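You operate a simulated robot arm through the tools that you are given. There is no shell and no other tool.

You run a simulated robot arm. Do the job below in one go: nothing can be reset, and whatever is moved stays where it is left.

## Task
Take the medium blue jug on the deck of the blue pallet and put it away on the label bench. Take the tall teal bottle and leave it on the island table on the conveyor side. Take the white post and put it in the grey crate. Take the pink sprayer and leave it on the deck of the blue pallet. Fetch the rubber mallet and set it on the white board. Fetch the red nozzle and stand it on top of the green block. Take the green end plug on the island table on the filter side and put it away on the work table. Pull the drawer of the packing bench open. Do these in any order. Set down upright: medium blue jug, tall teal bottle, pink sprayer, red nozzle, green end plug.

Only the result counts: the job must be done as asked and must still hold three seconds after the hand-in. Knocking over, shifting, dropping, spilling or breaking anything else fails it.

## Robot
A 6-joint arm with a four-finger gripper on a trunk, on a base that moves. Base frame: it is fixed to the floor where the robot stands at the start and does not move with it; the origin is under the middle of the robot, x ahead of it, y to its left, z up. Readings come in mm, degrees, newtons and seconds.
It reaches about 1041 mm from its shoulder. Its first joint turns from -166.0 to 166.0 degrees. Places, roughly: deck of the blue pallet [900, -2300, 500]; drawer of the packing bench [2400, -1400, 700]; green block (16x5x6 cm) [-100, 3900, 900]; green end plug (4x4x8 cm) [-800, 3100, 900]; grey crate (43x29x16 cm) [-2200, 300, 400]; island table on the conveyor side [-500, 2800, 900]; label bench [1700, 7900, 900]; medium blue jug [750, -2250, 500]; pink sprayer [2000, -2250, 1000]; red nozzle (4x4x8 cm) [-300, 3700, 900]; rubber mallet (9x23x6 cm) [-500, 3800, 900]; tall teal bottle [750, -2000, 500]; white board (30x22x2 cm) [-700, 3300, 900]; white post (4x4x22 cm) [1300, -2400, 600]; work table [-2500, 400, 900]. Payload 3.67 kg.
The TCP is the grasp point between the finger pads, 28 mm short of the fingertips. In the tool frame z runs along the fingers and y along their closing line. The gripper opens to 112 mm; its body begins 73 mm behind the TCP.
Orientation is that of the tool frame in the base frame, as a unit quaternion [x, y, z, w]. With the fingers straight down and closing along the base's y, the tool's x points along the base's -x, its y along +y and its z along -z.

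## Interface
- The arm moves only by the tool jog_arm. Its argument "steps" is a list of rows, each a list of 7 numbers: the opening, from 0 (shut) to 1 (fully open), then the shift along the tool's x, y, z in mm, then the turn, a rotation vector about the tool's x, y, z in degrees. In form: [[claw, dx, dy, dz, rx, ry, rz], ...]. A call has 1 to 20 rows; each row is the pose to reach, as a shift and turn from the pose commanded when the call began, along the tool's axes at that moment. Each row takes 0.2 s and may step no farther than 50 mm and 8.6 degrees from the row before; otherwise, or with a gripper value out of range, the whole call is refused. Where a pose cannot be reached the arm comes as near as it can. A force on the tool above 40 N (or 10 N above the force at the start of the call, whichever is more), or a blocked arm, ends the call early, and 0.2 s more pass. The fingers move at their own pace (about 102.5 mm/s each) and stop on an object; they squeeze with about 25 N. The grip force told is the motor's: it shows also when the fingers shut on nothing. Time passes only in rows, and 0.2 s behind the last, so rows that repeat a pose let the fingers close. It gives the time, the measured TCP pose, the force on the tool (base axes), the opening and the grip force at its end, in the units of the frame above (readings bear some noise), with the torque about the TCP (base axes, N m) and any sound that the robot's microphone picked up, and new pictures: "views" is both (left out), scene, wrist or none.
- Cameras (640 x 400 px; columns grow to the right, rows downward): "scene" is now at [108.5, 217.3, 1330.9]; the picture's right is [0.03, -1.00, 0.00], its down [-0.57, -0.02, -0.82] and it looks along [0.82, 0.03, -0.57] (base axes); focal length 286 px, centre (320, 200). "wrist" rides on the gripper at [60, -18, -104] in the tool frame; the picture's right is [0.29, 0.96, 0.00], its down [-0.80, 0.24, -0.55] and it looks along [-0.53, 0.16, 0.83] (tool axes); focal length 234 px, centre (320, 200). There is no depth. A picture from a camera that has moved, and an enlarged one, comes with that camera's place and axes in the base frame and with its lens.
- roll_base(legs): drives the robot by 1 to 6 legs, each [ahead, left, turn to the left] in mm, mm and degrees, along the robot's own axes; the way and the turn of a leg run together, so that a leg with both is an arc; at most 1500 mm and 180 degrees a leg. The arm and the cameras ride along, it lands a little off, and it stops where it bumps. It gives what a move gives, and a new picture of the scene camera.
- head_to(pan, tilt): turns the head with the scene camera to pan (to the left, within 143 degrees either way) and tilt (down, from -29 to 69), counted from straight ahead of the robot. It gives what a move gives, and a new picture of the scene camera.
- close_up(camera, box): a new picture of the part [left, top, right, bottom] of that camera's present view, enlarged. The clock stands still meanwhile.
- job_done(): hands the job in; it is judged then, once.

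Nothing tells you exact positions but the pictures and the camera data. Unless the task says otherwise, let go and move clear before handing in.

The tools are called after ">>>" by a JSON object that holds its "api" and its "payload". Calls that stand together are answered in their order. jog_arm: Moves the arm, as the interface text tells. Its arguments: {"type":"object","properties":{"steps":{"type":"array"},"views":{"type":"string","enum":["both","scene","wrist","none"]}},"required":["steps"]} The other tools are called the same way: roll_base (legs) drives the base; head_to (pan, tilt) turns the head that bears the scene camera; close_up (camera, box) takes an enlarged picture of a part of a camera's view; job_done () hands the job in.

At the start:

```text
clock: 0.0
ee_pos: [586.8, 211.9, 778.4]
tool_rot: [0.0, 1.0, 0.0, 0.0]
contact_force: [-0.3, 0.4, 0.1]
torque: [0.0, 0.01, 0.0]
finger_gap: 111.9
grasp_force: 0.0
robot x, y, heading: [1.4, -3.3, -0.1]
head pan, tilt (commanded): [2.0, 34.6]
```

scene: 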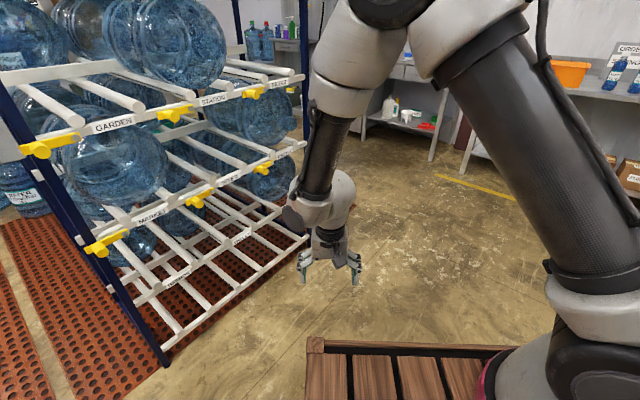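
wrist: 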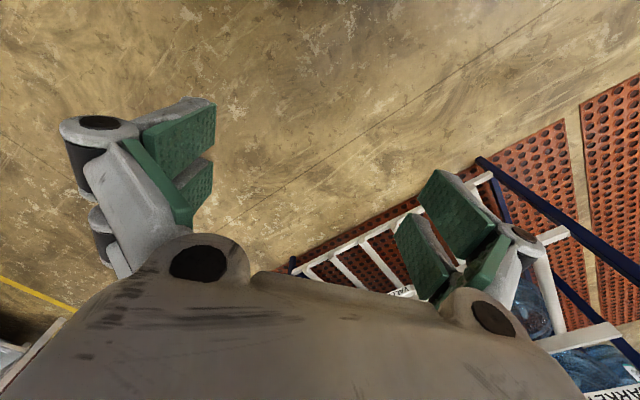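

I see a rack with water bottles to the left, a bench ahead, and the arm extended in front. First I'll look around with the head to map the surroundings.

>>> {"api": "head_to", "payload": {"pan": -60, "tilt": 20}}

>>> {"api": "head_to", "payload": {"pan": -120, "tilt": 20}}

>>> {"api": "head_to", "payload": {"pan": 143, "tilt": 20}}

>>> {"api": "head_to", "payload": {"pan": 80, "tilt": 20}}

>>> {"api": "head_to", "payload": {"pan": -20, "tilt": 20}}

```text
clock: 1.3
ee_pos: [588.1, 213.4, 779.6]
tool_rot: [0.0, 1.0, 0.0, -0.001]
contact_force: [-0.1, -0.7, 0.0]
torque: [-0.04, 0.0, 0.0]
finger_gap: 112.1
grasp_force: 0.0
robot x, y, heading: [-0.8, -2.3, 0.1]
head pan, tilt (commanded): [-60.0, 20.0]
camera scene: at [66.8, 133.6, 1354.1], right [-0.87, -0.5, 0.0], down [-0.17, 0.3, -0.94], along [0.47, -0.81, -0.34], focal length 286 px, centre (320, 200)
```

scene: 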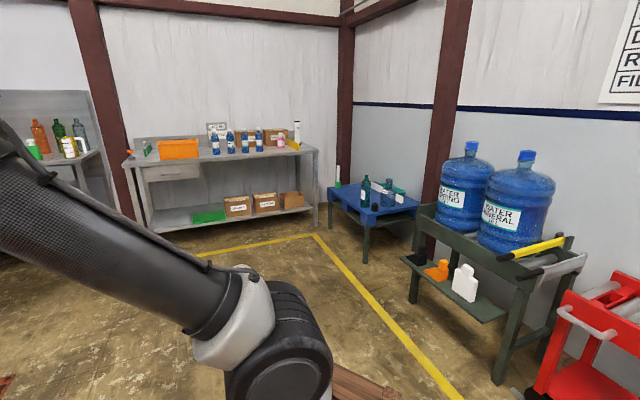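

```text
clock: 2.6
ee_pos: [587.4, 213.0, 778.8]
tool_rot: [-0.001, 1.0, 0.0, 0.001]
contact_force: [0.3, -0.6, -0.6]
torque: [0.01, 0.04, -0.02]
finger_gap: 111.8
grasp_force: 0.0
robot x, y, heading: [-0.8, 1.8, 0.2]
head pan, tilt (commanded): [-120.0, 20.0]
camera scene: at [-26.3, 133.6, 1354.1], right [-0.87, 0.5, 0.0], down [0.17, 0.3, -0.94], along [-0.47, -0.81, -0.34], focal length 286 px, centre (320, 200)
```

scene: 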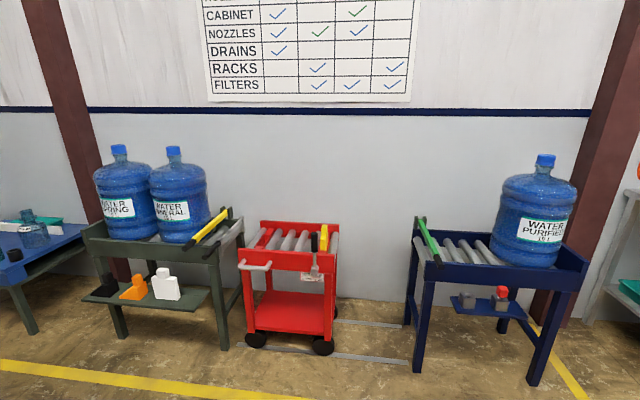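

```text
clock: 6.3
ee_pos: [587.8, 213.8, 777.4]
tool_rot: [0.0, 1.0, 0.0, 0.0]
contact_force: [-0.6, 0.2, 0.5]
torque: [-0.02, 0.0, -0.04]
finger_gap: 111.9
grasp_force: 0.0
robot x, y, heading: [1.0, -1.6, 0.1]
head pan, tilt (commanded): [143.0, 20.0]
camera scene: at [-54.1, 270.3, 1354.1], right [0.6, 0.8, 0.0], down [0.27, -0.21, -0.94], along [-0.75, 0.57, -0.34], focal length 286 px, centre (320, 200)
```

scene: 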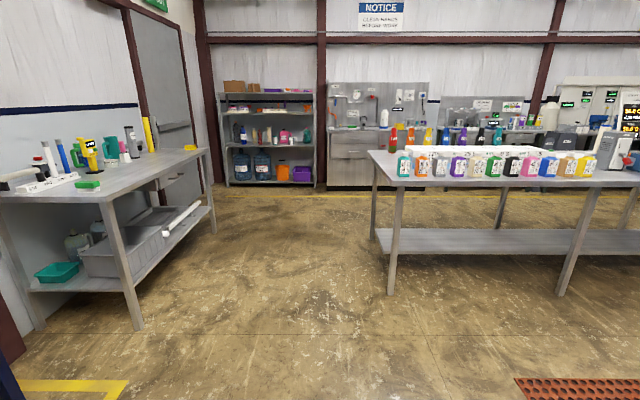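

```text
clock: 7.6
ee_pos: [586.9, 212.7, 777.8]
tool_rot: [-0.001, 1.0, -0.001, 0.001]
contact_force: [0.0, 0.2, -0.5]
torque: [-0.01, 0.01, 0.0]
finger_gap: 112.3
grasp_force: 0.1
robot x, y, heading: [1.6, 0.2, -0.1]
head pan, tilt (commanded): [80.0, 20.0]
camera scene: at [36.3, 306.0, 1354.1], right [0.98, -0.17, 0.0], down [-0.06, -0.34, -0.94], along [0.16, 0.93, -0.34], focal length 286 px, centre (320, 200)
```

scene: 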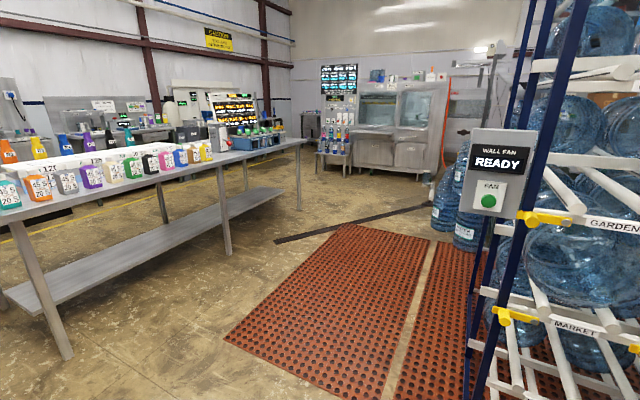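

```text
clock: 9.4
ee_pos: [587.8, 214.2, 777.9]
tool_rot: [0.0, 1.0, 0.001, -0.001]
contact_force: [-0.3, 0.3, -0.4]
torque: [0.0, 0.04, -0.02]
finger_gap: 112.2
grasp_force: 0.0
robot x, y, heading: [1.3, -1.9, 0.2]
head pan, tilt (commanded): [-20.0, 20.0]
camera scene: at [107.7, 182.5, 1354.1], right [-0.34, -0.94, 0.0], down [-0.32, 0.12, -0.94], along [0.88, -0.32, -0.34], focal length 286 px, centre (320, 200)
```

scene: 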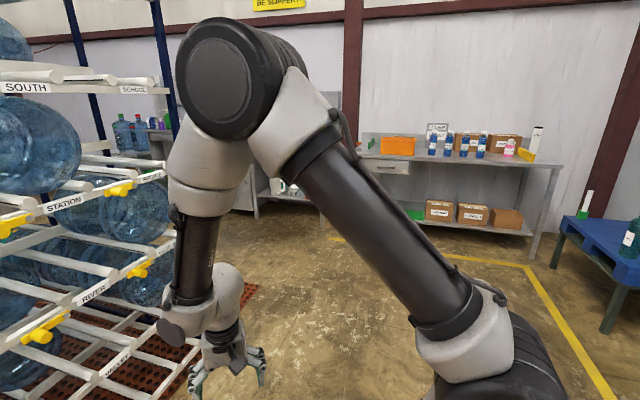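

The pallet, packing bench and work table match the given places. Now I'll look down around the base to see what is near and how the robot itself is built.

>>> {"api": "head_to", "payload": {"pan": -40, "tilt": 65}}

>>> {"api": "head_to", "payload": {"pan": 40, "tilt": 65}}

>>> {"api": "head_to", "payload": {"pan": -110, "tilt": 65}}

>>> {"api": "head_to", "payload": {"pan": -90, "tilt": 35}}

>>> {"api": "head_to", "payload": {"pan": -45, "tilt": 40}}

```text
clock: 10.5
ee_pos: [586.8, 213.1, 777.6]
tool_rot: [0.0, 1.0, 0.0, 0.001]
contact_force: [-0.5, -0.1, -1.1]
torque: [0.0, 0.0, 0.02]
finger_gap: 111.8
grasp_force: 0.0
robot x, y, heading: [-1.2, 2.4, 0.2]
head pan, tilt (commanded): [-40.0, 65.0]
camera scene: at [66.8, 175.2, 1290.4], right [-0.64, -0.77, 0.0], down [-0.69, 0.58, -0.42], along [0.32, -0.27, -0.91], focal length 286 px, centre (320, 200)
```

scene: 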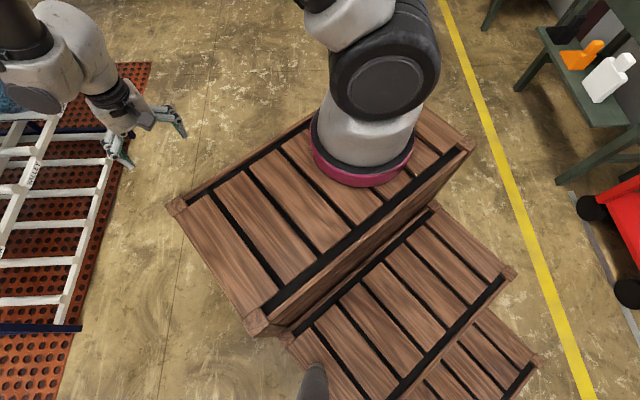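

```text
clock: 12.0
ee_pos: [587.5, 212.4, 777.9]
tool_rot: [0.0, 1.0, 0.0, 0.0]
contact_force: [-0.3, 0.5, -0.1]
torque: [0.01, 0.02, -0.01]
finger_gap: 112.1
grasp_force: 0.0
robot x, y, heading: [-0.5, 0.8, -0.0]
head pan, tilt (commanded): [40.0, 65.0]
camera scene: at [66.7, 253.2, 1290.4], right [0.64, -0.77, 0.0], down [-0.69, -0.58, -0.42], along [0.32, 0.27, -0.91], focal length 286 px, centre (320, 200)
```

scene: 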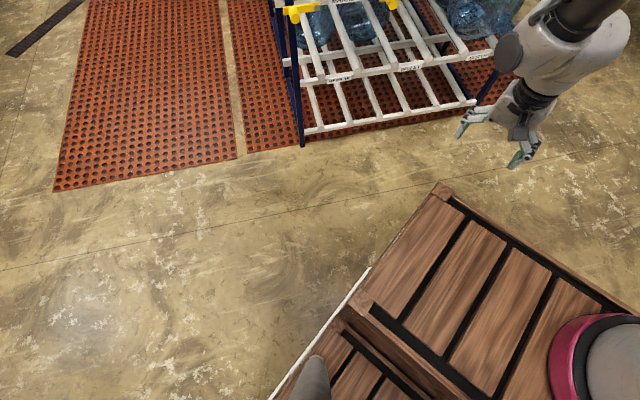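

```text
clock: 14.4
ee_pos: [586.7, 212.0, 777.7]
tool_rot: [0.0, 1.0, 0.001, 0.0]
contact_force: [-1.7, -0.4, -0.2]
torque: [0.01, 0.01, -0.01]
finger_gap: 112.0
grasp_force: 0.2
robot x, y, heading: [0.4, 2.0, -0.1]
head pan, tilt (commanded): [-110.0, 65.0]
camera scene: at [-0.5, 157.2, 1290.4], right [-0.94, 0.34, 0.0], down [0.31, 0.85, -0.42], along [-0.14, -0.4, -0.91], focal length 286 px, centre (320, 200)
```

scene: 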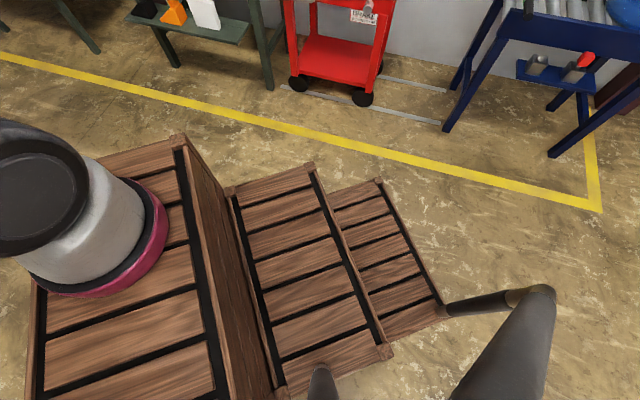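

```text
clock: 15.3
ee_pos: [587.5, 212.6, 778.2]
tool_rot: [-0.001, 1.0, -0.001, -0.001]
contact_force: [0.1, -0.6, -0.6]
torque: [0.01, 0.01, -0.03]
finger_gap: 112.3
grasp_force: 0.0
robot x, y, heading: [-1.3, 0.7, -0.2]
head pan, tilt (commanded): [-90.0, 35.0]
camera scene: at [20.2, 126.2, 1330.2], right [-1.0, 0.0, 0.0], down [0.0, 0.57, -0.82], along [0.0, -0.82, -0.57], focal length 286 px, centre (320, 200)
```

scene: 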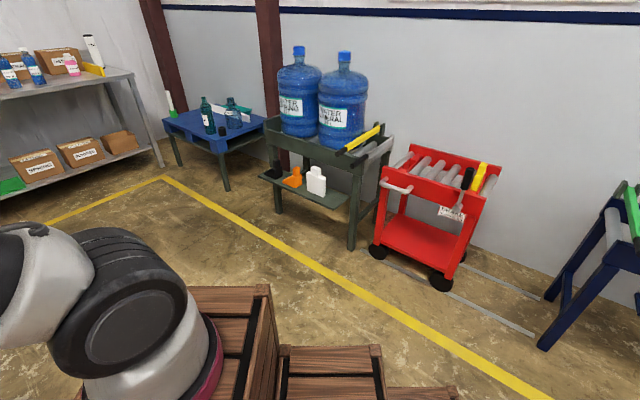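

```text
clock: 16.4
ee_pos: [587.8, 212.8, 778.3]
tool_rot: [0.0, 1.0, 0.0, 0.0]
contact_force: [0.8, -0.3, -0.3]
torque: [0.0, 0.01, -0.03]
finger_gap: 112.2
grasp_force: 0.0
robot x, y, heading: [0.2, 0.0, -0.0]
head pan, tilt (commanded): [-45.0, 40.0]
camera scene: at [80.3, 154.1, 1322.7], right [-0.71, -0.71, 0.0], down [-0.45, 0.45, -0.77], along [0.54, -0.54, -0.64], focal length 286 px, centre (320, 200)
```

scene: 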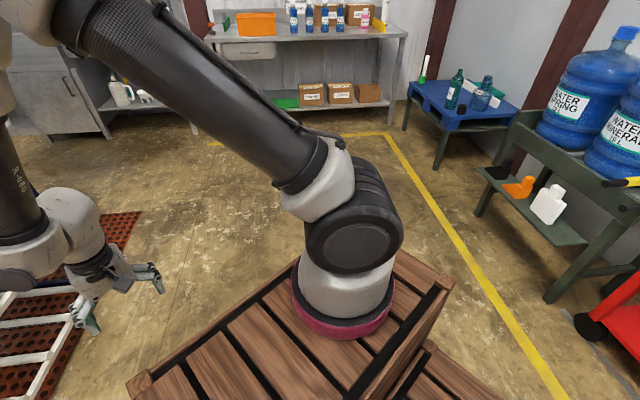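

The robot is a stepped wooden pedestal with the arm mounted on its tall front box. Next I'll look closely at the pallet and the packing bench.

>>> {"api": "head_to", "payload": {"pan": -65, "tilt": 18}}

>>> {"api": "close_up", "payload": {"camera": "scene", "box": [220, 140, 380, 240]}}

>>> {"api": "close_up", "payload": {"camera": "scene", "box": [60, 100, 300, 250]}}

```text
clock: 17.3
ee_pos: [587.5, 212.7, 778.4]
tool_rot: [0.001, 1.0, -0.001, 0.0]
contact_force: [1.0, -0.2, -0.3]
torque: [-0.02, 0.02, 0.0]
finger_gap: 111.8
grasp_force: 0.1
robot x, y, heading: [-1.4, -2.4, -0.1]
head pan, tilt (commanded): [-65.0, 18.0]
camera scene: at [59.7, 129.7, 1357.3], right [-0.91, -0.42, 0.0], down [-0.13, 0.28, -0.95], along [0.4, -0.86, -0.31], focal length 286 px, centre (320, 200)
```

scene: 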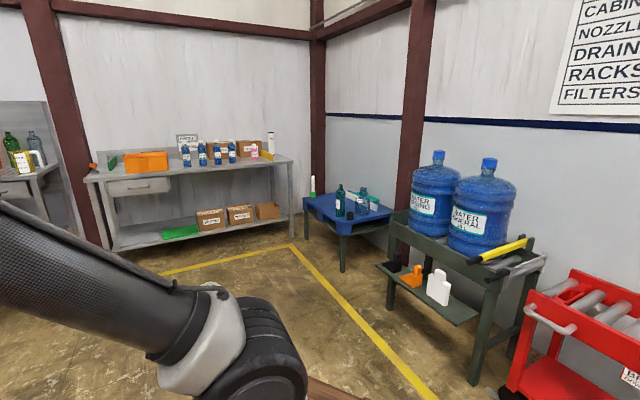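

```text
4.00 times, centred on (300, 190) of scene
camera zoom: at [59.7, 129.7, 1357.3], right [-0.91, -0.42, 0.0], down [-0.13, 0.28, -0.95], along [0.4, -0.86, -0.31], focal length 1145 px, centre (400, 240)
```

zoom: 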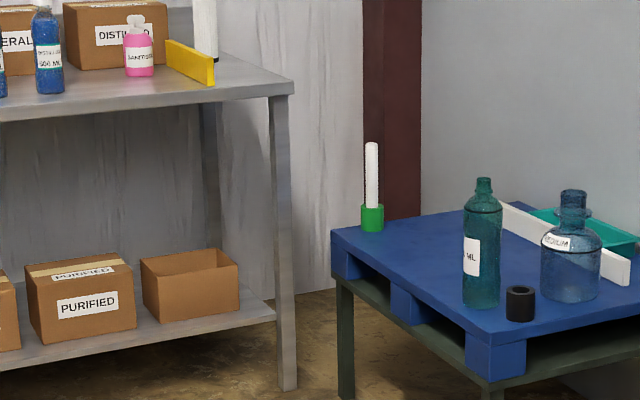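

```text
2.67 times, centred on (180, 175) of scene
camera zoom: at [59.7, 129.7, 1357.3], right [-0.91, -0.42, 0.0], down [-0.13, 0.28, -0.95], along [0.4, -0.86, -0.31], focal length 763 px, centre (693, 267)
```

zoom: 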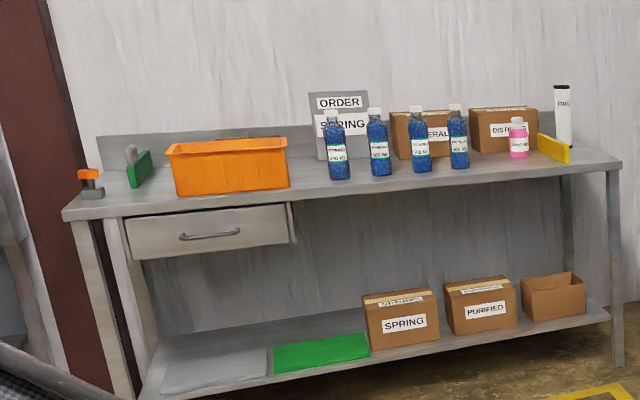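

The room's walls and benches are rotated about 36° clockwise from my base frame. I'll turn to face the packing bench and drive towards the drawer, stopping short so I can measure it.

>>> {"api": "roll_base", "payload": {"legs": [[0, 0, -36.5], [1300, 200, 0]]}}

>>> {"api": "head_to", "payload": {"pan": 0, "tilt": 20}}

```text
clock: 25.6
ee_pos: [1743.5, -819.8, 777.6]
tool_rot: [0.324, 0.946, 0.0, 0.0]
contact_force: [-0.1, -0.4, -0.3]
torque: [0.03, -0.03, -0.01]
finger_gap: 112.1
grasp_force: 0.0
robot x, y, heading: [1152.6, -628.2, -38.0]
head pan, tilt (commanded): [-65.0, 18.0]
camera scene: at [1277.4, -561.8, 1357.4], right [-0.97, 0.22, 0.0], down [0.07, 0.3, -0.95], along [-0.21, -0.93, -0.31], focal length 286 px, centre (320, 200)
```

scene: 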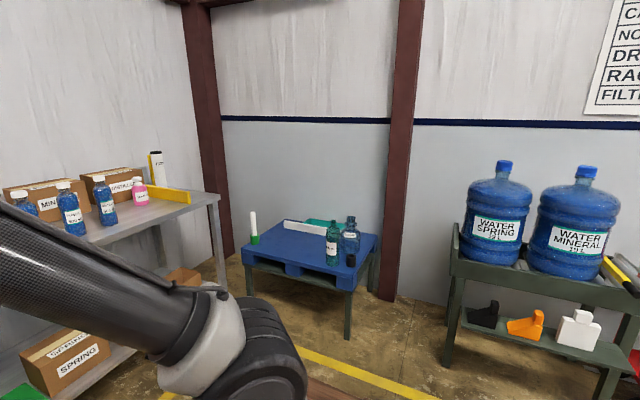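

```text
clock: 27.0
ee_pos: [1744.4, -820.4, 778.3]
tool_rot: [0.325, 0.946, 0.0, 0.001]
contact_force: [-0.1, -0.2, -0.8]
torque: [0.01, -0.01, 0.0]
finger_gap: 111.9
grasp_force: 0.2
robot x, y, heading: [1152.5, -625.3, -38.0]
head pan, tilt (commanded): [0.0, 20.0]
camera scene: at [1371.7, -528.1, 1354.1], right [-0.61, -0.79, 0.0], down [-0.27, 0.21, -0.94], along [0.74, -0.58, -0.34], focal length 286 px, centre (320, 200)
```

scene: 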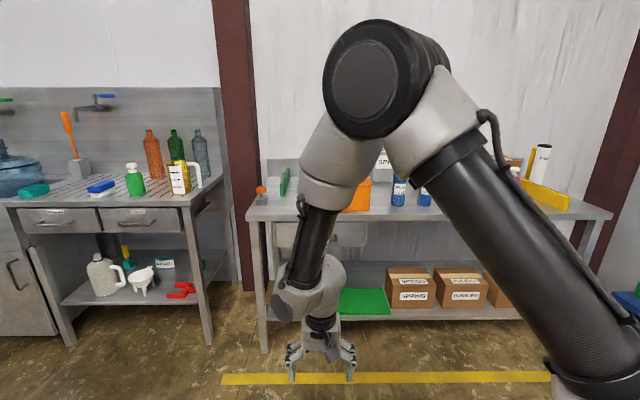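

The bench front edge measures at z≈850, running along 54°. I take the drawer handle to be near (2266, -1235, 755). I'll line up square in front of the drawer and look again.

>>> {"api": "roll_base", "payload": {"legs": [[0, 0, 2.2], [240, 157, 0]]}}

>>> {"api": "head_to", "payload": {"pan": -12, "tilt": 32}}

>>> {"api": "close_up", "payload": {"camera": "scene", "box": [200, 100, 440, 250]}}

```text
clock: 29.4
ee_pos: [2039.4, -806.4, 778.8]
tool_rot: [0.3, 0.954, 0.0, 0.0]
contact_force: [0.2, -0.6, 0.5]
torque: [-0.01, -0.03, 0.02]
finger_gap: 111.9
grasp_force: 0.1
robot x, y, heading: [1435.8, -645.9, -34.7]
head pan, tilt (commanded): [0.0, 20.0]
camera scene: at [1651.7, -532.6, 1354.1], right [-0.57, -0.82, 0.0], down [-0.28, 0.2, -0.94], along [0.77, -0.54, -0.34], focal length 286 px, centre (320, 200)
```

scene: 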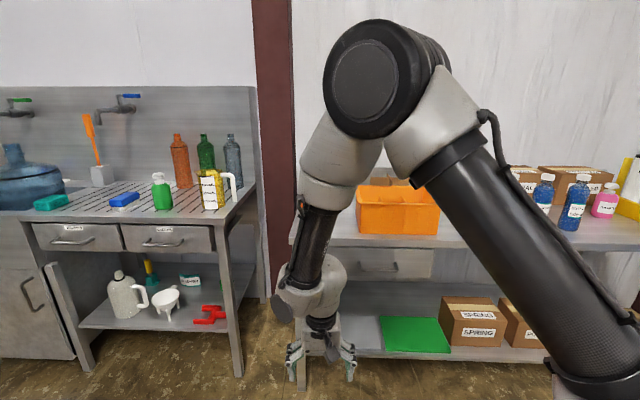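

```text
clock: 30.1
ee_pos: [2039.1, -805.3, 778.3]
tool_rot: [0.3, 0.954, 0.0, 0.0]
contact_force: [0.3, 0.3, -0.4]
torque: [0.02, 0.02, 0.03]
finger_gap: 112.1
grasp_force: 0.1
robot x, y, heading: [1438.8, -644.6, -34.9]
head pan, tilt (commanded): [-12.0, 32.0]
camera scene: at [1636.6, -544.7, 1335.0], right [-0.73, -0.68, 0.0], down [-0.36, 0.39, -0.85], along [0.58, -0.62, -0.53], focal length 286 px, centre (320, 200)
```

scene: 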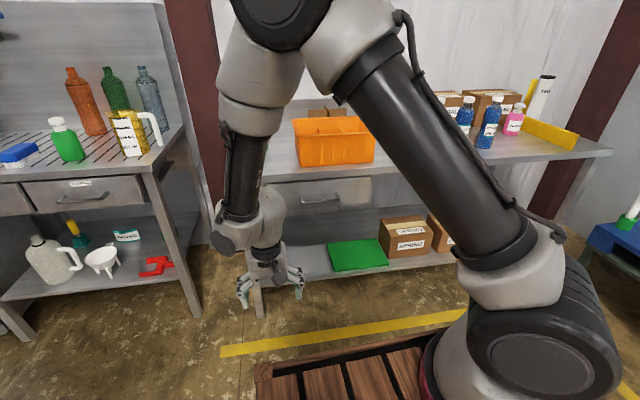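

```text
2.67 times, centred on (320, 175) of scene
camera zoom: at [1636.6, -544.7, 1335.0], right [-0.73, -0.68, 0.0], down [-0.36, 0.39, -0.85], along [0.58, -0.62, -0.53], focal length 763 px, centre (320, 267)
```

zoom: 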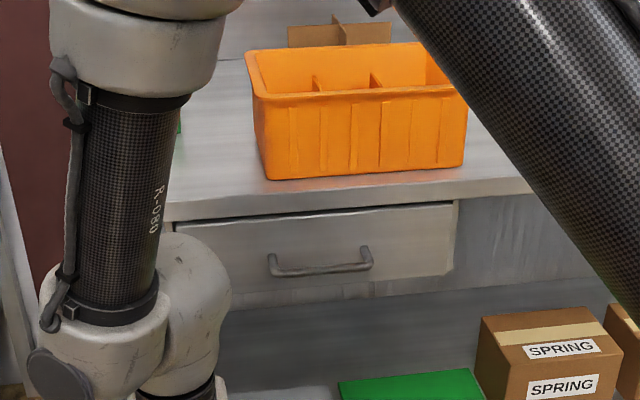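

The handle bar is straight ahead of the arm at about (2281, -1232, 750). I'll turn the gripper to point horizontally at the bench, closing vertically, and bring it short of the handle.

>>> {"api": "jog_arm", "payload": {"steps": [[0.6, -15.6, -13.3, 1.5, -4.33, -4.33, 4.33], [0.6, -31.2, -26.6, 3, -8.66, -8.66, 8.66], [0.6, -46.9, -39.9, 4.5, -12.99, -12.99, 12.99], [0.6, -62.5, -53.3, 6, -17.32, -17.32, 17.32], [0.6, -78.1, -66.6, 7.5, -21.65, -21.65, 21.65], [0.6, -93.8, -79.9, 9, -25.98, -25.98, 25.98], [0.6, -109.4, -93.2, 10.5, -30.31, -30.31, 30.31], [0.6, -125, -106.5, 12, -34.64, -34.64, 34.64], [0.6, -140.6, -119.8, 13.5, -38.97, -38.97, 38.97], [0.6, -156.2, -133.1, 15, -43.3, -43.3, 43.3], [0.6, -171.9, -146.4, 16.5, -47.63, -47.63, 47.63], [0.6, -187.5, -159.8, 18, -51.96, -51.96, 51.96], [0.6, -203.1, -173.1, 19.5, -56.29, -56.29, 56.29], [0.6, -218.8, -186.4, 21, -60.62, -60.62, 60.62], [0.6, -234.4, -199.7, 22.5, -64.95, -64.95, 64.95], [0.6, -250, -213, 24, -69.28, -69.28, 69.28], [0.6, -250, -213, 24, -69.28, -69.28, 69.28]]}}

```text
clock: 33.7
ee_pos: [2119.6, -1123.6, 755.0]
tool_rot: [0.628, 0.326, 0.327, 0.627]
contact_force: [-1.4, 0.2, -0.6]
torque: [-0.03, 0.0, 0.02]
finger_gap: 67.0
grasp_force: 0.0
out of reach, approached as far as the arm can: row 2
robot x, y, heading: [1435.8, -642.2, -35.0]
head pan, tilt (commanded): [-12.0, 32.0]
camera scene: at [1636.5, -544.8, 1334.9], right [-0.73, -0.68, 0.0], down [-0.36, 0.39, -0.85], along [0.58, -0.62, -0.53], focal length 286 px, centre (320, 200)
camera wrist: at [2070.9, -1016.5, 734.6], right [0.16, 0.24, 0.96], down [-0.91, -0.33, 0.24], along [0.38, -0.91, 0.16], focal length 234 px, centre (320, 200)
```

scene: 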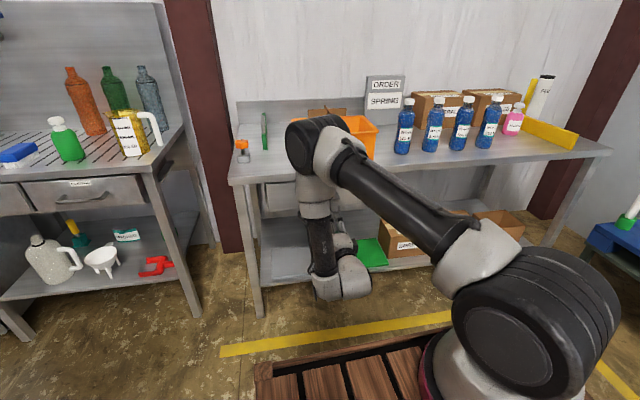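
wrist: 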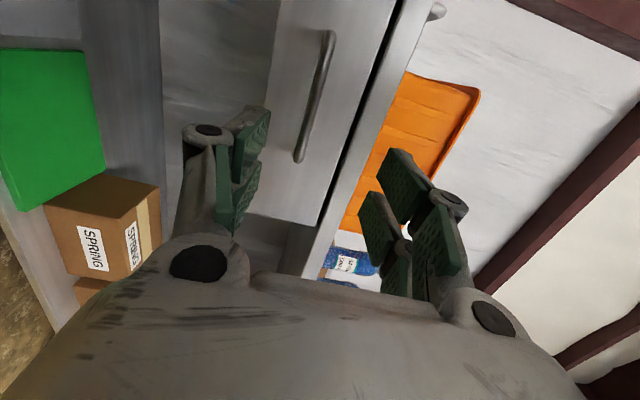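

The rays from the wrist camera and the head camera agree on the handle, about 194 mm ahead of the TCP. I'll advance along the fingers, stopping just short of the drawer face.

>>> {"api": "jog_arm", "payload": {"steps": [[0.5, 0, -3, 45, 0, 0, 0], [0.5, 0, -6, 90, 0, 0, 0], [0.5, 0, -7, 130, 0, 0, 0], [0.5, 0, -7, 160, 0, 0, 0], [0.5, 0, -7, 170, 0, 0, 0]]}}

```text
clock: 34.9
ee_pos: [2261.0, -1220.8, 745.6]
tool_rot: [0.627, 0.326, 0.327, 0.628]
contact_force: [0.5, 0.4, -0.8]
torque: [0.01, 0.01, 0.01]
finger_gap: 56.2
grasp_force: 0.2
robot x, y, heading: [1436.9, -643.1, -34.9]
head pan, tilt (commanded): [-12.0, 32.0]
camera scene: at [1636.5, -544.8, 1334.9], right [-0.73, -0.68, 0.0], down [-0.36, 0.39, -0.85], along [0.58, -0.62, -0.53], focal length 286 px, centre (320, 200)
camera wrist: at [2210.5, -1112.8, 725.9], right [0.17, 0.24, 0.96], down [-0.91, -0.34, 0.24], along [0.38, -0.91, 0.16], focal length 234 px, centre (320, 200)
```

scene: 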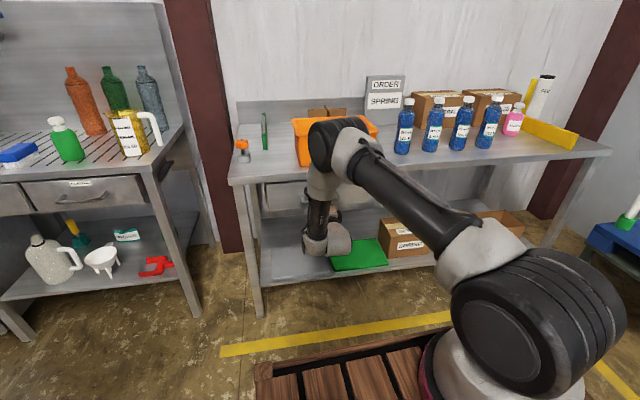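
wrist: 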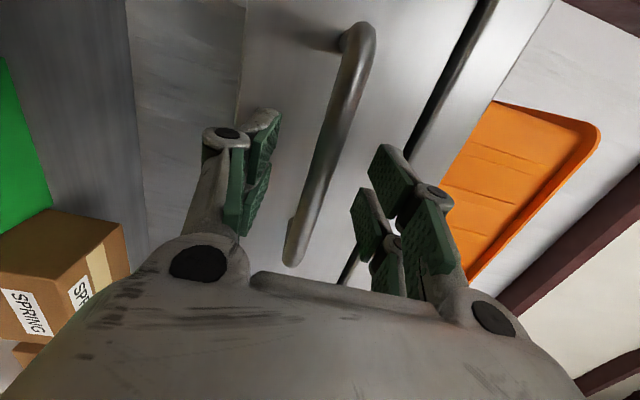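

The bar lies between the fingers and centred. I'll advance a little more and close on it.

>>> {"api": "jog_arm", "payload": {"steps": [[0.5, 0, 0, 7, 0, 0, 0], [0.5, 0, 0, 14, 0, 0, 0], [0, 0, 0, 14, 0, 0, 0], [0, 0, 0, 14, 0, 0, 0], [0, 0, 0, 14, 0, 0, 0], [0, 0, 0, 14, 0, 0, 0]]}}

```text
clock: 36.3
ee_pos: [2272.6, -1228.8, 745.1]
tool_rot: [0.628, 0.327, 0.326, 0.626]
contact_force: [-0.3, 0.6, -12.4]
torque: [0.07, -0.07, 0.53]
finger_gap: 12.7
grasp_force: 44.8
robot x, y, heading: [1434.7, -645.5, -34.9]
head pan, tilt (commanded): [-12.0, 32.0]
camera scene: at [1636.9, -545.1, 1334.9], right [-0.73, -0.68, 0.0], down [-0.36, 0.39, -0.85], along [0.58, -0.62, -0.53], focal length 286 px, centre (320, 200)
camera wrist: at [2221.8, -1120.6, 725.6], right [0.17, 0.23, 0.96], down [-0.91, -0.34, 0.24], along [0.38, -0.91, 0.16], focal length 234 px, centre (320, 200)
```

scene: 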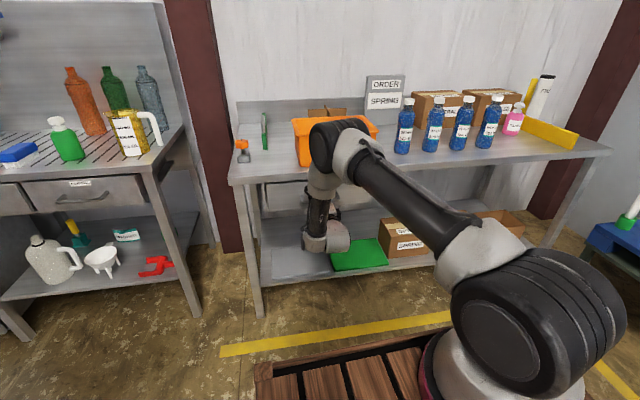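
wrist: 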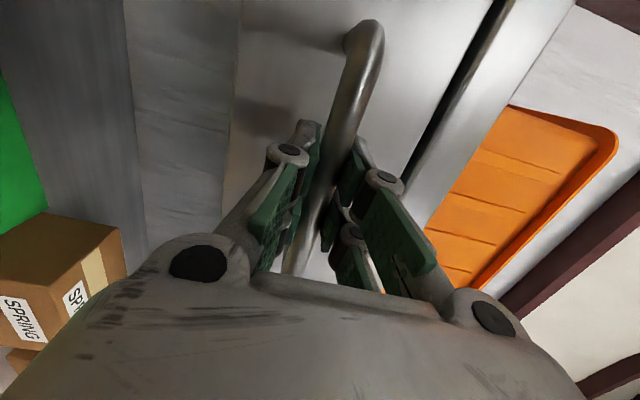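

Gripped on the bar at 12.7 mm. Now I'll pull the drawer straight out.

>>> {"api": "jog_arm", "payload": {"steps": [[0, 0, -2, -5, 0, 0, 0], [0, 0, -3, -20, 0, 0, 0], [0, 0, -3, -40, 0, 0, 0], [0, 0, -3, -60, 0, 0, 0], [0, 0, -3, -80, 0, 0, 0], [0, 0, -3, -100, 0, 0, 0], [0, 0, -3, -120, 0, 0, 0], [0, 0, -3, -140, 0, 0, 0], [0, 0, -3, -160, 0, 0, 0], [0, 0, -3, -180, 0, 0, 0], [0, 0, -3, -200, 0, 0, 0]]}}

```text
clock: 38.7
ee_pos: [2110.9, -1112.0, 744.9]
tool_rot: [0.626, 0.326, 0.327, 0.628]
contact_force: [22.8, 24.3, 15.2]
torque: [-0.12, 0.09, 0.11]
finger_gap: 12.8
grasp_force: 45.5
robot x, y, heading: [1437.3, -645.0, -35.2]
head pan, tilt (commanded): [-12.0, 32.0]
camera scene: at [1636.8, -543.8, 1334.8], right [-0.73, -0.68, 0.0], down [-0.36, 0.39, -0.85], along [0.58, -0.62, -0.53], focal length 286 px, centre (320, 200)
camera wrist: at [2059.8, -1003.8, 724.9], right [0.16, 0.24, 0.96], down [-0.91, -0.34, 0.24], along [0.38, -0.91, 0.16], focal length 234 px, centre (320, 200)
```

scene: 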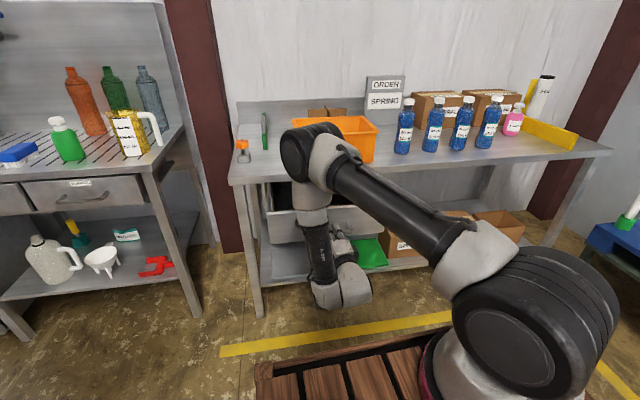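
wrist: 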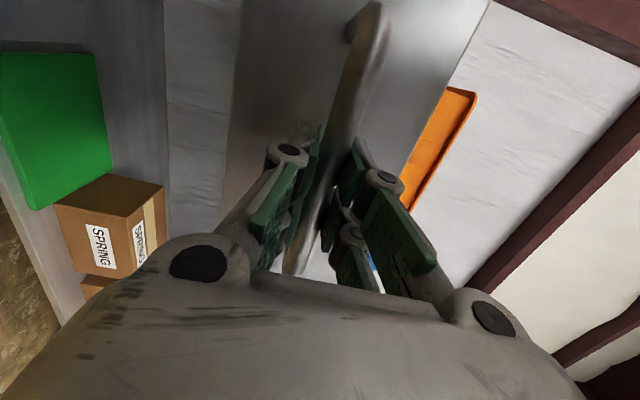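

The drawer is out about 200 mm and slides freely. I'll relax the side load and keep pulling until it reaches its stop.

>>> {"api": "jog_arm", "payload": {"steps": [[0, 3, 2, 0, 0, 0, 0], [0, 5, 2, -10, 0, 0, 0], [0, 5.5, 2, -25, 0, 0, 0], [0, 6, 2, -40, 0, 0, 0], [0, 6.5, 2, -55, 0, 0, 0], [0, 7, 2, -70, 0, 0, 0], [0, 7.5, 2, -85, 0, 0, 0], [0, 8, 2, -100, 0, 0, 0], [0, 8.5, 2, -115, 0, 0, 0], [0, 9, 2, -130, 0, 0, 0]]}}

```text
clock: 41.0
ee_pos: [2008.9, -1031.3, 744.5]
tool_rot: [0.631, 0.326, 0.322, 0.626]
contact_force: [-3.4, -1.4, -5.7]
torque: [0.41, -0.3, -0.23]
finger_gap: 12.6
grasp_force: 45.4
out of reach, approached as far as the arm can: row 10
robot x, y, heading: [1437.0, -643.0, -34.9]
head pan, tilt (commanded): [-12.0, 32.0]
stopped in row 10: the force on the tool passed its limit at 47 N (the readings are from after the stop); the commanded pose is now the measured one
camera scene: at [1636.5, -545.3, 1334.9], right [-0.73, -0.68, 0.0], down [-0.36, 0.39, -0.85], along [0.58, -0.62, -0.53], focal length 286 px, centre (320, 200)
camera wrist: at [1959.2, -922.9, 726.4], right [0.18, 0.23, 0.96], down [-0.91, -0.33, 0.25], along [0.37, -0.92, 0.15], focal length 234 px, centre (320, 200)
```

scene: 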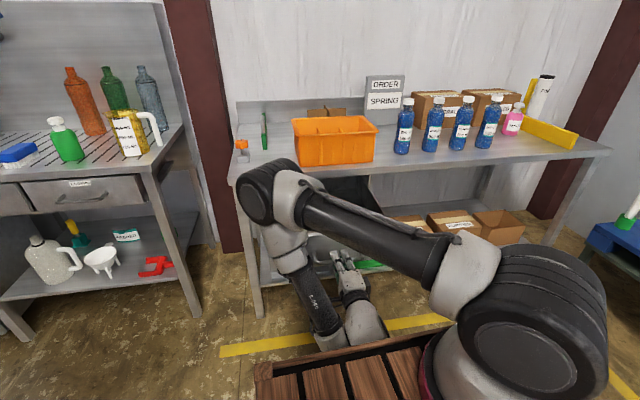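
wrist: 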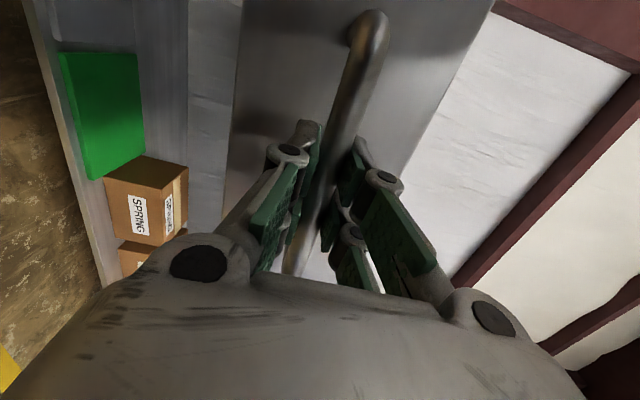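

The drawer is out about 329 mm, but the arm is folded close to its limit, so I can't tell whether that was the drawer's stop. I'll open the fingers and back the base off a little to inspect.

>>> {"api": "jog_arm", "payload": {"steps": [[0.2, 0, 0, 0, 0, 0, 0], [0.45, 0, 0, 0, 0, 0, 0], [0.5, 0, 0, 0, 0, 0, 0]], "views": "none"}}

>>> {"api": "roll_base", "payload": {"legs": [[-150, 0, 0]]}}

```text
clock: 41.8
ee_pos: [2008.1, -1030.1, 746.3]
tool_rot: [0.632, 0.326, 0.322, 0.625]
contact_force: [-0.2, -1.1, 0.5]
torque: [0.01, 0.03, 0.0]
finger_gap: 55.8
grasp_force: 0.0
robot x, y, heading: [1437.4, -649.5, -35.2]
head pan, tilt (commanded): [-12.0, 32.0]
```

```text
clock: 43.2
ee_pos: [1883.0, -946.1, 743.6]
tool_rot: [0.633, 0.324, 0.32, 0.626]
contact_force: [-0.5, -0.1, 0.6]
torque: [0.0, 0.01, 0.01]
finger_gap: 55.9
grasp_force: 0.0
robot x, y, heading: [1310.0, -559.6, -35.6]
head pan, tilt (commanded): [-12.0, 32.0]
camera scene: at [1511.7, -457.9, 1334.9], right [-0.73, -0.68, 0.0], down [-0.36, 0.39, -0.85], along [0.58, -0.62, -0.53], focal length 286 px, centre (320, 200)
```

scene: 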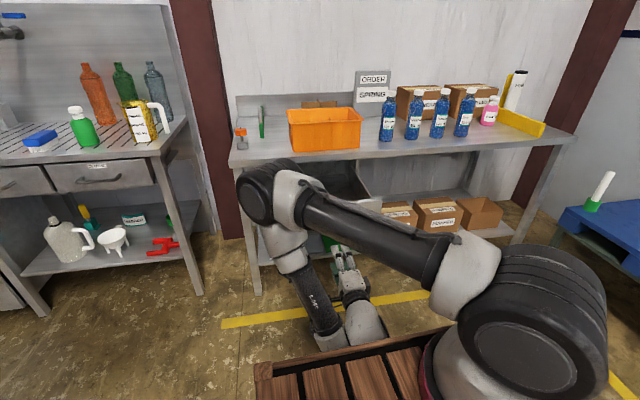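

I'll re-grip the bar with the arm extended and pull gently, to feel whether the drawer still has travel.

>>> {"api": "jog_arm", "payload": {"steps": [[0.5, 2, 1, 45, 0, 0, 0], [0.5, 4, 2, 90, 0, 0, 0], [0.5, 4.5, 3, 130, 0, 0, 0], [0.5, 4.5, 3, 151, 0, 0, 0], [0, 4.5, 3, 151, 0, 0, 0], [0, 4.5, 3, 151, 0, 0, 0], [0, 4.5, 3, 151, 0, 0, 0], [0, 4.5, 3, 151, 0, 0, 0]], "views": "wrist"}}

>>> {"api": "jog_arm", "payload": {"steps": [[0, 0, 0, -8, 0, 0, 0], [0, 0, 0, -16, 0, 0, 0], [0, 0, 0, -24, 0, 0, 0], [0, 0, 0, -32, 0, 0, 0], [0, 0, 0, -40, 0, 0, 0]], "views": "both"}}

```text
clock: 45.0
ee_pos: [2007.7, -1033.6, 745.3]
tool_rot: [0.634, 0.326, 0.319, 0.624]
contact_force: [-0.6, 3.2, -37.2]
torque: [0.5, -0.43, 0.98]
finger_gap: 12.6
grasp_force: 44.8
robot x, y, heading: [1309.3, -550.6, -35.6]
head pan, tilt (commanded): [-12.0, 32.0]
camera wrist: at [1957.8, -924.0, 726.8], right [0.18, 0.23, 0.96], down [-0.91, -0.33, 0.25], along [0.37, -0.92, 0.15], focal length 234 px, centre (320, 200)
```

wrist: 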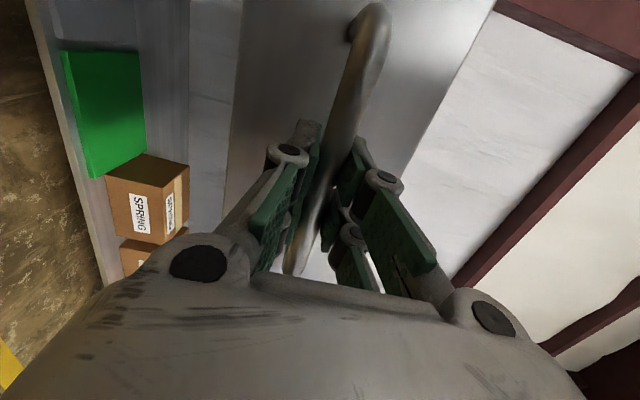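

```text
clock: 46.2
ee_pos: [1973.4, -1007.6, 744.9]
tool_rot: [0.634, 0.325, 0.32, 0.625]
contact_force: [-1.7, -5.5, -39.8]
torque: [0.34, -0.27, -1.01]
finger_gap: 12.8
grasp_force: 44.6
robot x, y, heading: [1307.5, -555.9, -35.4]
head pan, tilt (commanded): [-12.0, 32.0]
camera scene: at [1512.7, -458.9, 1334.8], right [-0.73, -0.68, 0.0], down [-0.36, 0.39, -0.85], along [0.57, -0.62, -0.53], focal length 286 px, centre (320, 200)
camera wrist: at [1925.0, -898.5, 726.6], right [0.18, 0.23, 0.96], down [-0.91, -0.32, 0.25], along [0.37, -0.92, 0.15], focal length 234 px, centre (320, 200)
```

scene: 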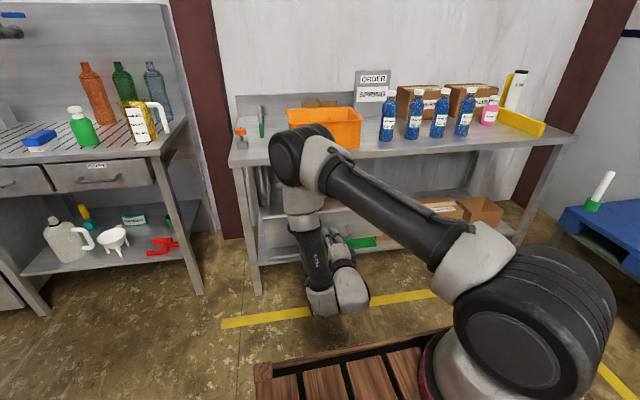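
wrist: 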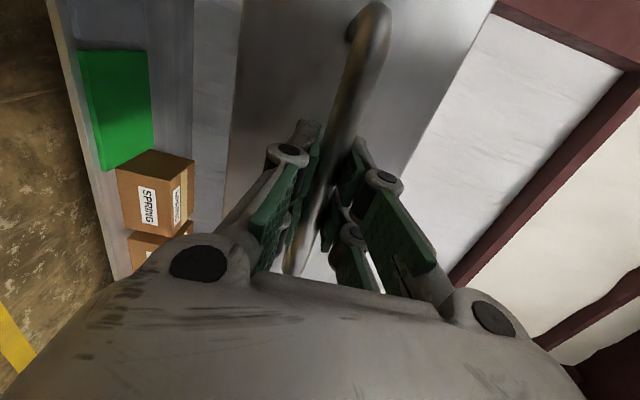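

The drawer keeps sliding, now about 372 mm out. I'll relax the downward strain and continue a bit, watching for the stop.

>>> {"api": "jog_arm", "payload": {"steps": [[0, 0, -4, 0, 0, 0, 0], [0, 0, -5, -8, 0, 0, 0], [0, 0, -5, -16, 0, 0, 0], [0, 0, -5, -24, 0, 0, 0], [0, 0, -5, -32, 0, 0, 0], [0, 0, -5, -40, 0, 0, 0], [0, 0, -5, -48, 0, 0, 0], [0, 0, -5, -56, 0, 0, 0]], "views": "scene"}}

```text
clock: 47.6
ee_pos: [1945.4, -982.5, 743.9]
tool_rot: [0.63, 0.324, 0.324, 0.627]
contact_force: [2.8, -2.0, 1.2]
torque: [-0.18, 0.18, -0.06]
finger_gap: 13.8
grasp_force: 45.3
robot x, y, heading: [1313.7, -555.8, -35.2]
head pan, tilt (commanded): [-12.0, 32.0]
stopped in row 7: the force on the tool passed its limit at 102 N (the readings are from after the stop); the commanded pose is now the measured one
camera scene: at [1512.2, -457.9, 1334.9], right [-0.73, -0.68, 0.0], down [-0.36, 0.39, -0.85], along [0.58, -0.62, -0.53], focal length 286 px, centre (320, 200)
```

scene: 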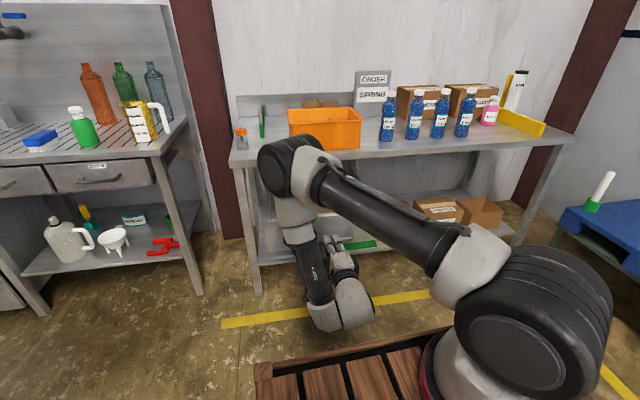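

A sharp 102 N stop at about 400 mm of travel means the drawer is fully open. I'll release the handle, back off, then raise the arm into a downward-pointing carry pose.

>>> {"api": "jog_arm", "payload": {"steps": [[0.2, 0, 0, 0, 0, 0, 0], [0.45, 0, 0, 0, 0, 0, 0], [0.5, 0, 0, 0, 0, 0, 0]], "views": "none"}}

>>> {"api": "roll_base", "payload": {"legs": [[-250, 0, 0]]}}

>>> {"api": "jog_arm", "payload": {"steps": [[0.6, -1, 16, -10, 4.33, 4.33, -4.33], [0.6, -2, 32, -20, 8.66, 8.66, -8.66], [0.6, -3, 48, -30, 12.99, 12.99, -12.99], [0.6, -4, 64, -40, 17.32, 17.32, -17.32], [0.6, -5, 80, -50, 21.65, 21.65, -21.65], [0.6, -6, 96, -60, 25.98, 25.98, -25.98], [0.6, -7, 112, -70, 30.31, 30.31, -30.31], [0.6, -8, 128, -80, 34.64, 34.64, -34.64], [0.6, -9, 144, -90, 38.97, 38.97, -38.97], [0.6, -10, 160, -100, 43.3, 43.3, -43.3], [0.6, -11, 176, -110, 47.63, 47.63, -47.63], [0.6, -12, 192, -120, 51.96, 51.96, -51.96], [0.6, -13, 208, -130, 56.29, 56.29, -56.29], [0.6, -14, 224, -140, 60.62, 60.62, -60.62], [0.6, -15, 240, -150, 64.95, 64.95, -64.95], [0.6, -15, 255, -160, 69.28, 69.28, -69.28]], "views": "scene"}}

```text
clock: 48.4
ee_pos: [1945.5, -983.2, 744.8]
tool_rot: [0.63, 0.324, 0.323, 0.627]
contact_force: [0.2, 0.1, 0.6]
torque: [-0.04, -0.04, -0.03]
finger_gap: 56.2
grasp_force: 0.0
robot x, y, heading: [1313.2, -556.4, -35.2]
head pan, tilt (commanded): [-12.0, 32.0]
```

```text
clock: 50.2
ee_pos: [1738.7, -839.4, 745.9]
tool_rot: [0.631, 0.323, 0.323, 0.628]
contact_force: [-0.3, -0.1, 0.2]
torque: [-0.02, -0.03, 0.0]
finger_gap: 55.9
grasp_force: 0.1
robot x, y, heading: [1104.5, -411.4, -35.6]
head pan, tilt (commanded): [-12.0, 32.0]
camera scene: at [1307.1, -312.9, 1334.9], right [-0.74, -0.68, 0.0], down [-0.36, 0.39, -0.85], along [0.57, -0.62, -0.53], focal length 286 px, centre (320, 200)
```

scene: 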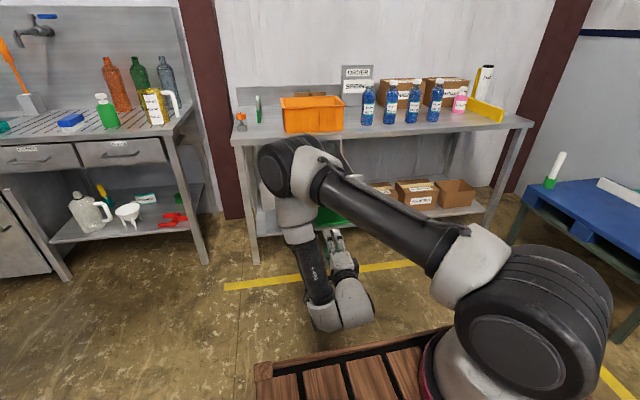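

```text
clock: 53.6
ee_pos: [1598.7, -761.0, 999.6]
tool_rot: [0.305, 0.952, 0.001, -0.002]
contact_force: [0.1, -0.8, 0.3]
torque: [-0.01, -0.01, 0.02]
finger_gap: 67.0
grasp_force: 0.1
out of reach, approached as far as the arm can: row 4, 5, 6, 7, 8, 9, 10, 11, 12
robot x, y, heading: [1106.4, -410.8, -35.5]
head pan, tilt (commanded): [-12.0, 32.0]
camera scene: at [1307.1, -313.0, 1334.9], right [-0.74, -0.68, 0.0], down [-0.36, 0.39, -0.85], along [0.57, -0.62, -0.53], focal length 286 px, centre (320, 200)
```

scene: 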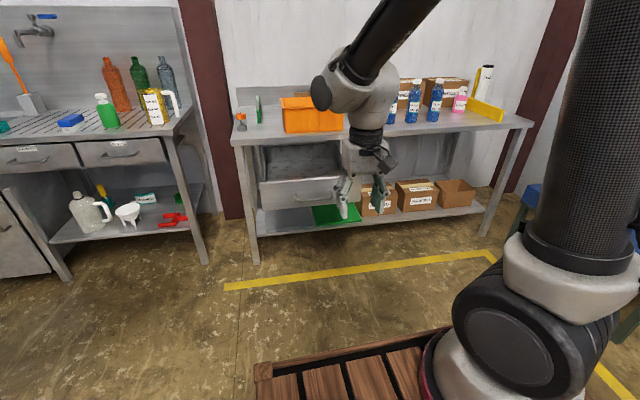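

The drawer stands fully open. Next is the pink sprayer at about (1895, -2222) on the bench. I'll drive to a spot from which both the sprayer and the pallet are in reach.

>>> {"api": "roll_base", "payload": {"legs": [[713, -900, 0]]}}

>>> {"api": "head_to", "payload": {"pan": -20, "tilt": 25}}

>>> {"api": "head_to", "payload": {"pan": -75, "tilt": 35}}

```text
clock: 59.5
ee_pos: [1655.1, -1900.5, 1001.5]
tool_rot: [0.299, 0.954, 0.002, -0.001]
contact_force: [0.3, 0.5, 0.5]
torque: [-0.01, 0.01, 0.01]
finger_gap: 67.3
grasp_force: 0.0
robot x, y, heading: [1153.7, -1555.3, -34.6]
head pan, tilt (commanded): [-12.0, 32.0]
camera scene: at [1354.9, -1457.7, 1334.9], right [-0.73, -0.69, 0.0], down [-0.36, 0.39, -0.85], along [0.58, -0.62, -0.53], focal length 286 px, centre (320, 200)
```

scene: 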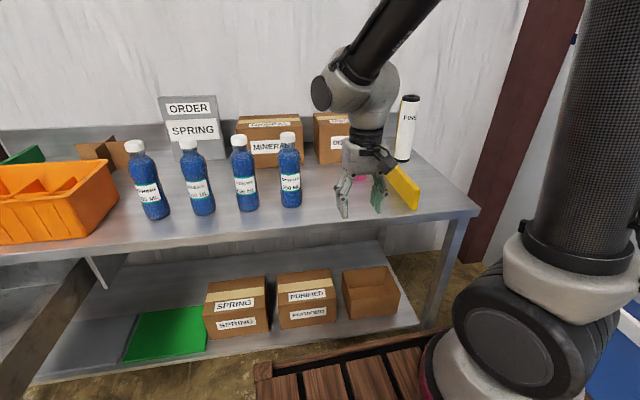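

```text
clock: 60.2
ee_pos: [1655.6, -1900.9, 1000.2]
tool_rot: [0.299, 0.954, 0.002, -0.001]
contact_force: [-0.3, -0.6, 0.0]
torque: [0.01, 0.02, 0.01]
finger_gap: 67.2
grasp_force: 0.0
robot x, y, heading: [1154.7, -1560.8, -34.6]
head pan, tilt (commanded): [-20.0, 25.0]
camera scene: at [1346.7, -1467.6, 1346.0], right [-0.81, -0.58, 0.0], down [-0.25, 0.34, -0.91], along [0.53, -0.74, -0.42], focal length 286 px, centre (320, 200)
```

scene: 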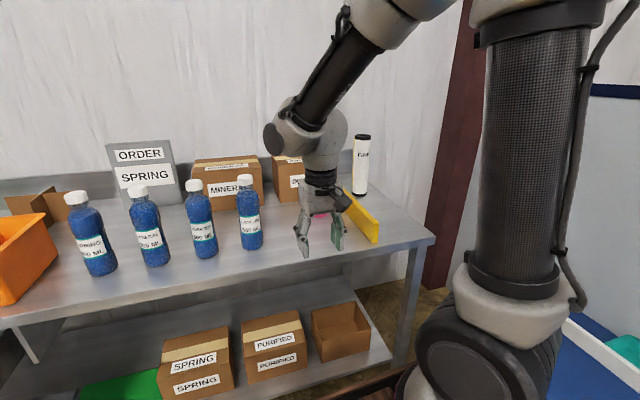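

```text
clock: 61.4
ee_pos: [1654.7, -1900.9, 999.7]
tool_rot: [0.299, 0.954, 0.001, -0.002]
contact_force: [0.7, -0.1, -0.4]
torque: [-0.02, -0.01, 0.01]
finger_gap: 67.4
grasp_force: 0.1
robot x, y, heading: [1152.4, -1559.6, -34.4]
head pan, tilt (commanded): [-75.0, 35.0]
camera scene: at [1263.8, -1475.5, 1330.3], right [-0.94, 0.33, 0.0], down [0.19, 0.54, -0.82], along [-0.27, -0.77, -0.57], focal length 286 px, centre (320, 200)
```

scene: 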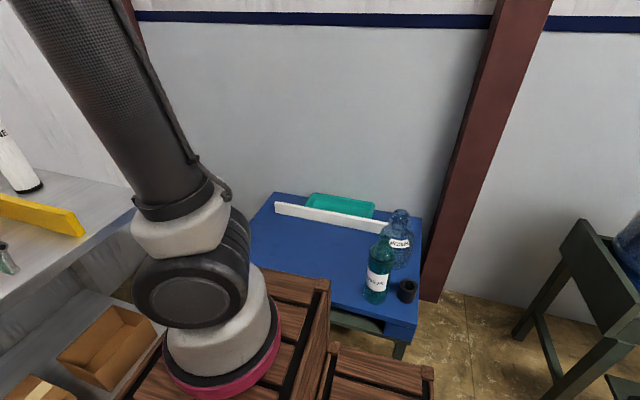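

I'm beside the bench end with the pallet to my right. The arm hides the sprayer from the head camera, so I'll use the wrist view.

>>> {"api": "close_up", "payload": {"camera": "wrist", "box": [0, 0, 640, 400]}}

>>> {"api": "close_up", "payload": {"camera": "scene", "box": [230, 170, 450, 310]}}

```text
1.00 times, centred on (320, 200) of wrist (not enlarged: the box is as wide or as high as the picture)
camera zoom: at [1595.8, -1882.9, 1102.8], right [0.31, 0.95, 0.0], down [0.79, -0.26, 0.55], along [0.53, -0.17, -0.83], focal length 234 px, centre (320, 200)
```

zoom: 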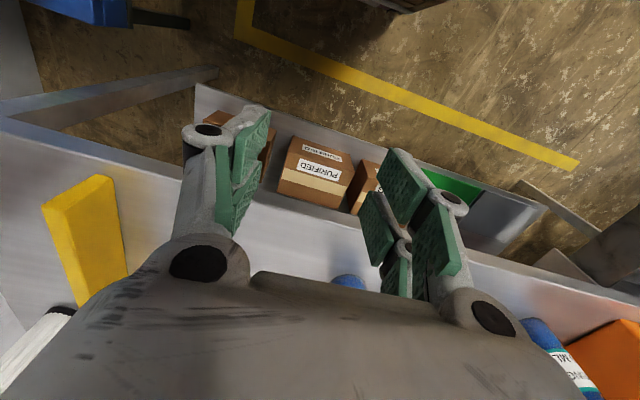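

```text
2.86 times, centred on (340, 240) of scene
camera zoom: at [1263.8, -1475.5, 1330.3], right [-0.94, 0.33, 0.0], down [0.19, 0.54, -0.82], along [-0.27, -0.77, -0.57], focal length 818 px, centre (263, 86)
```

zoom: 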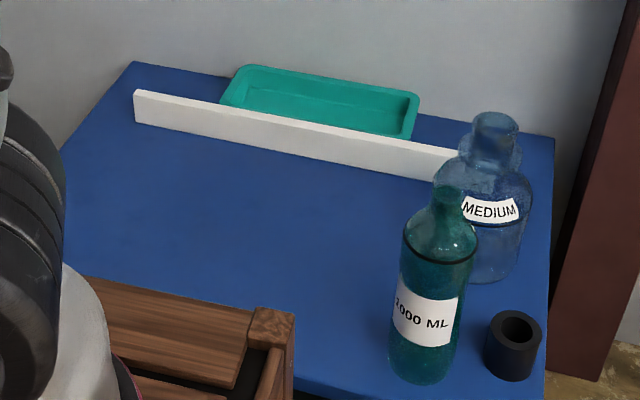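

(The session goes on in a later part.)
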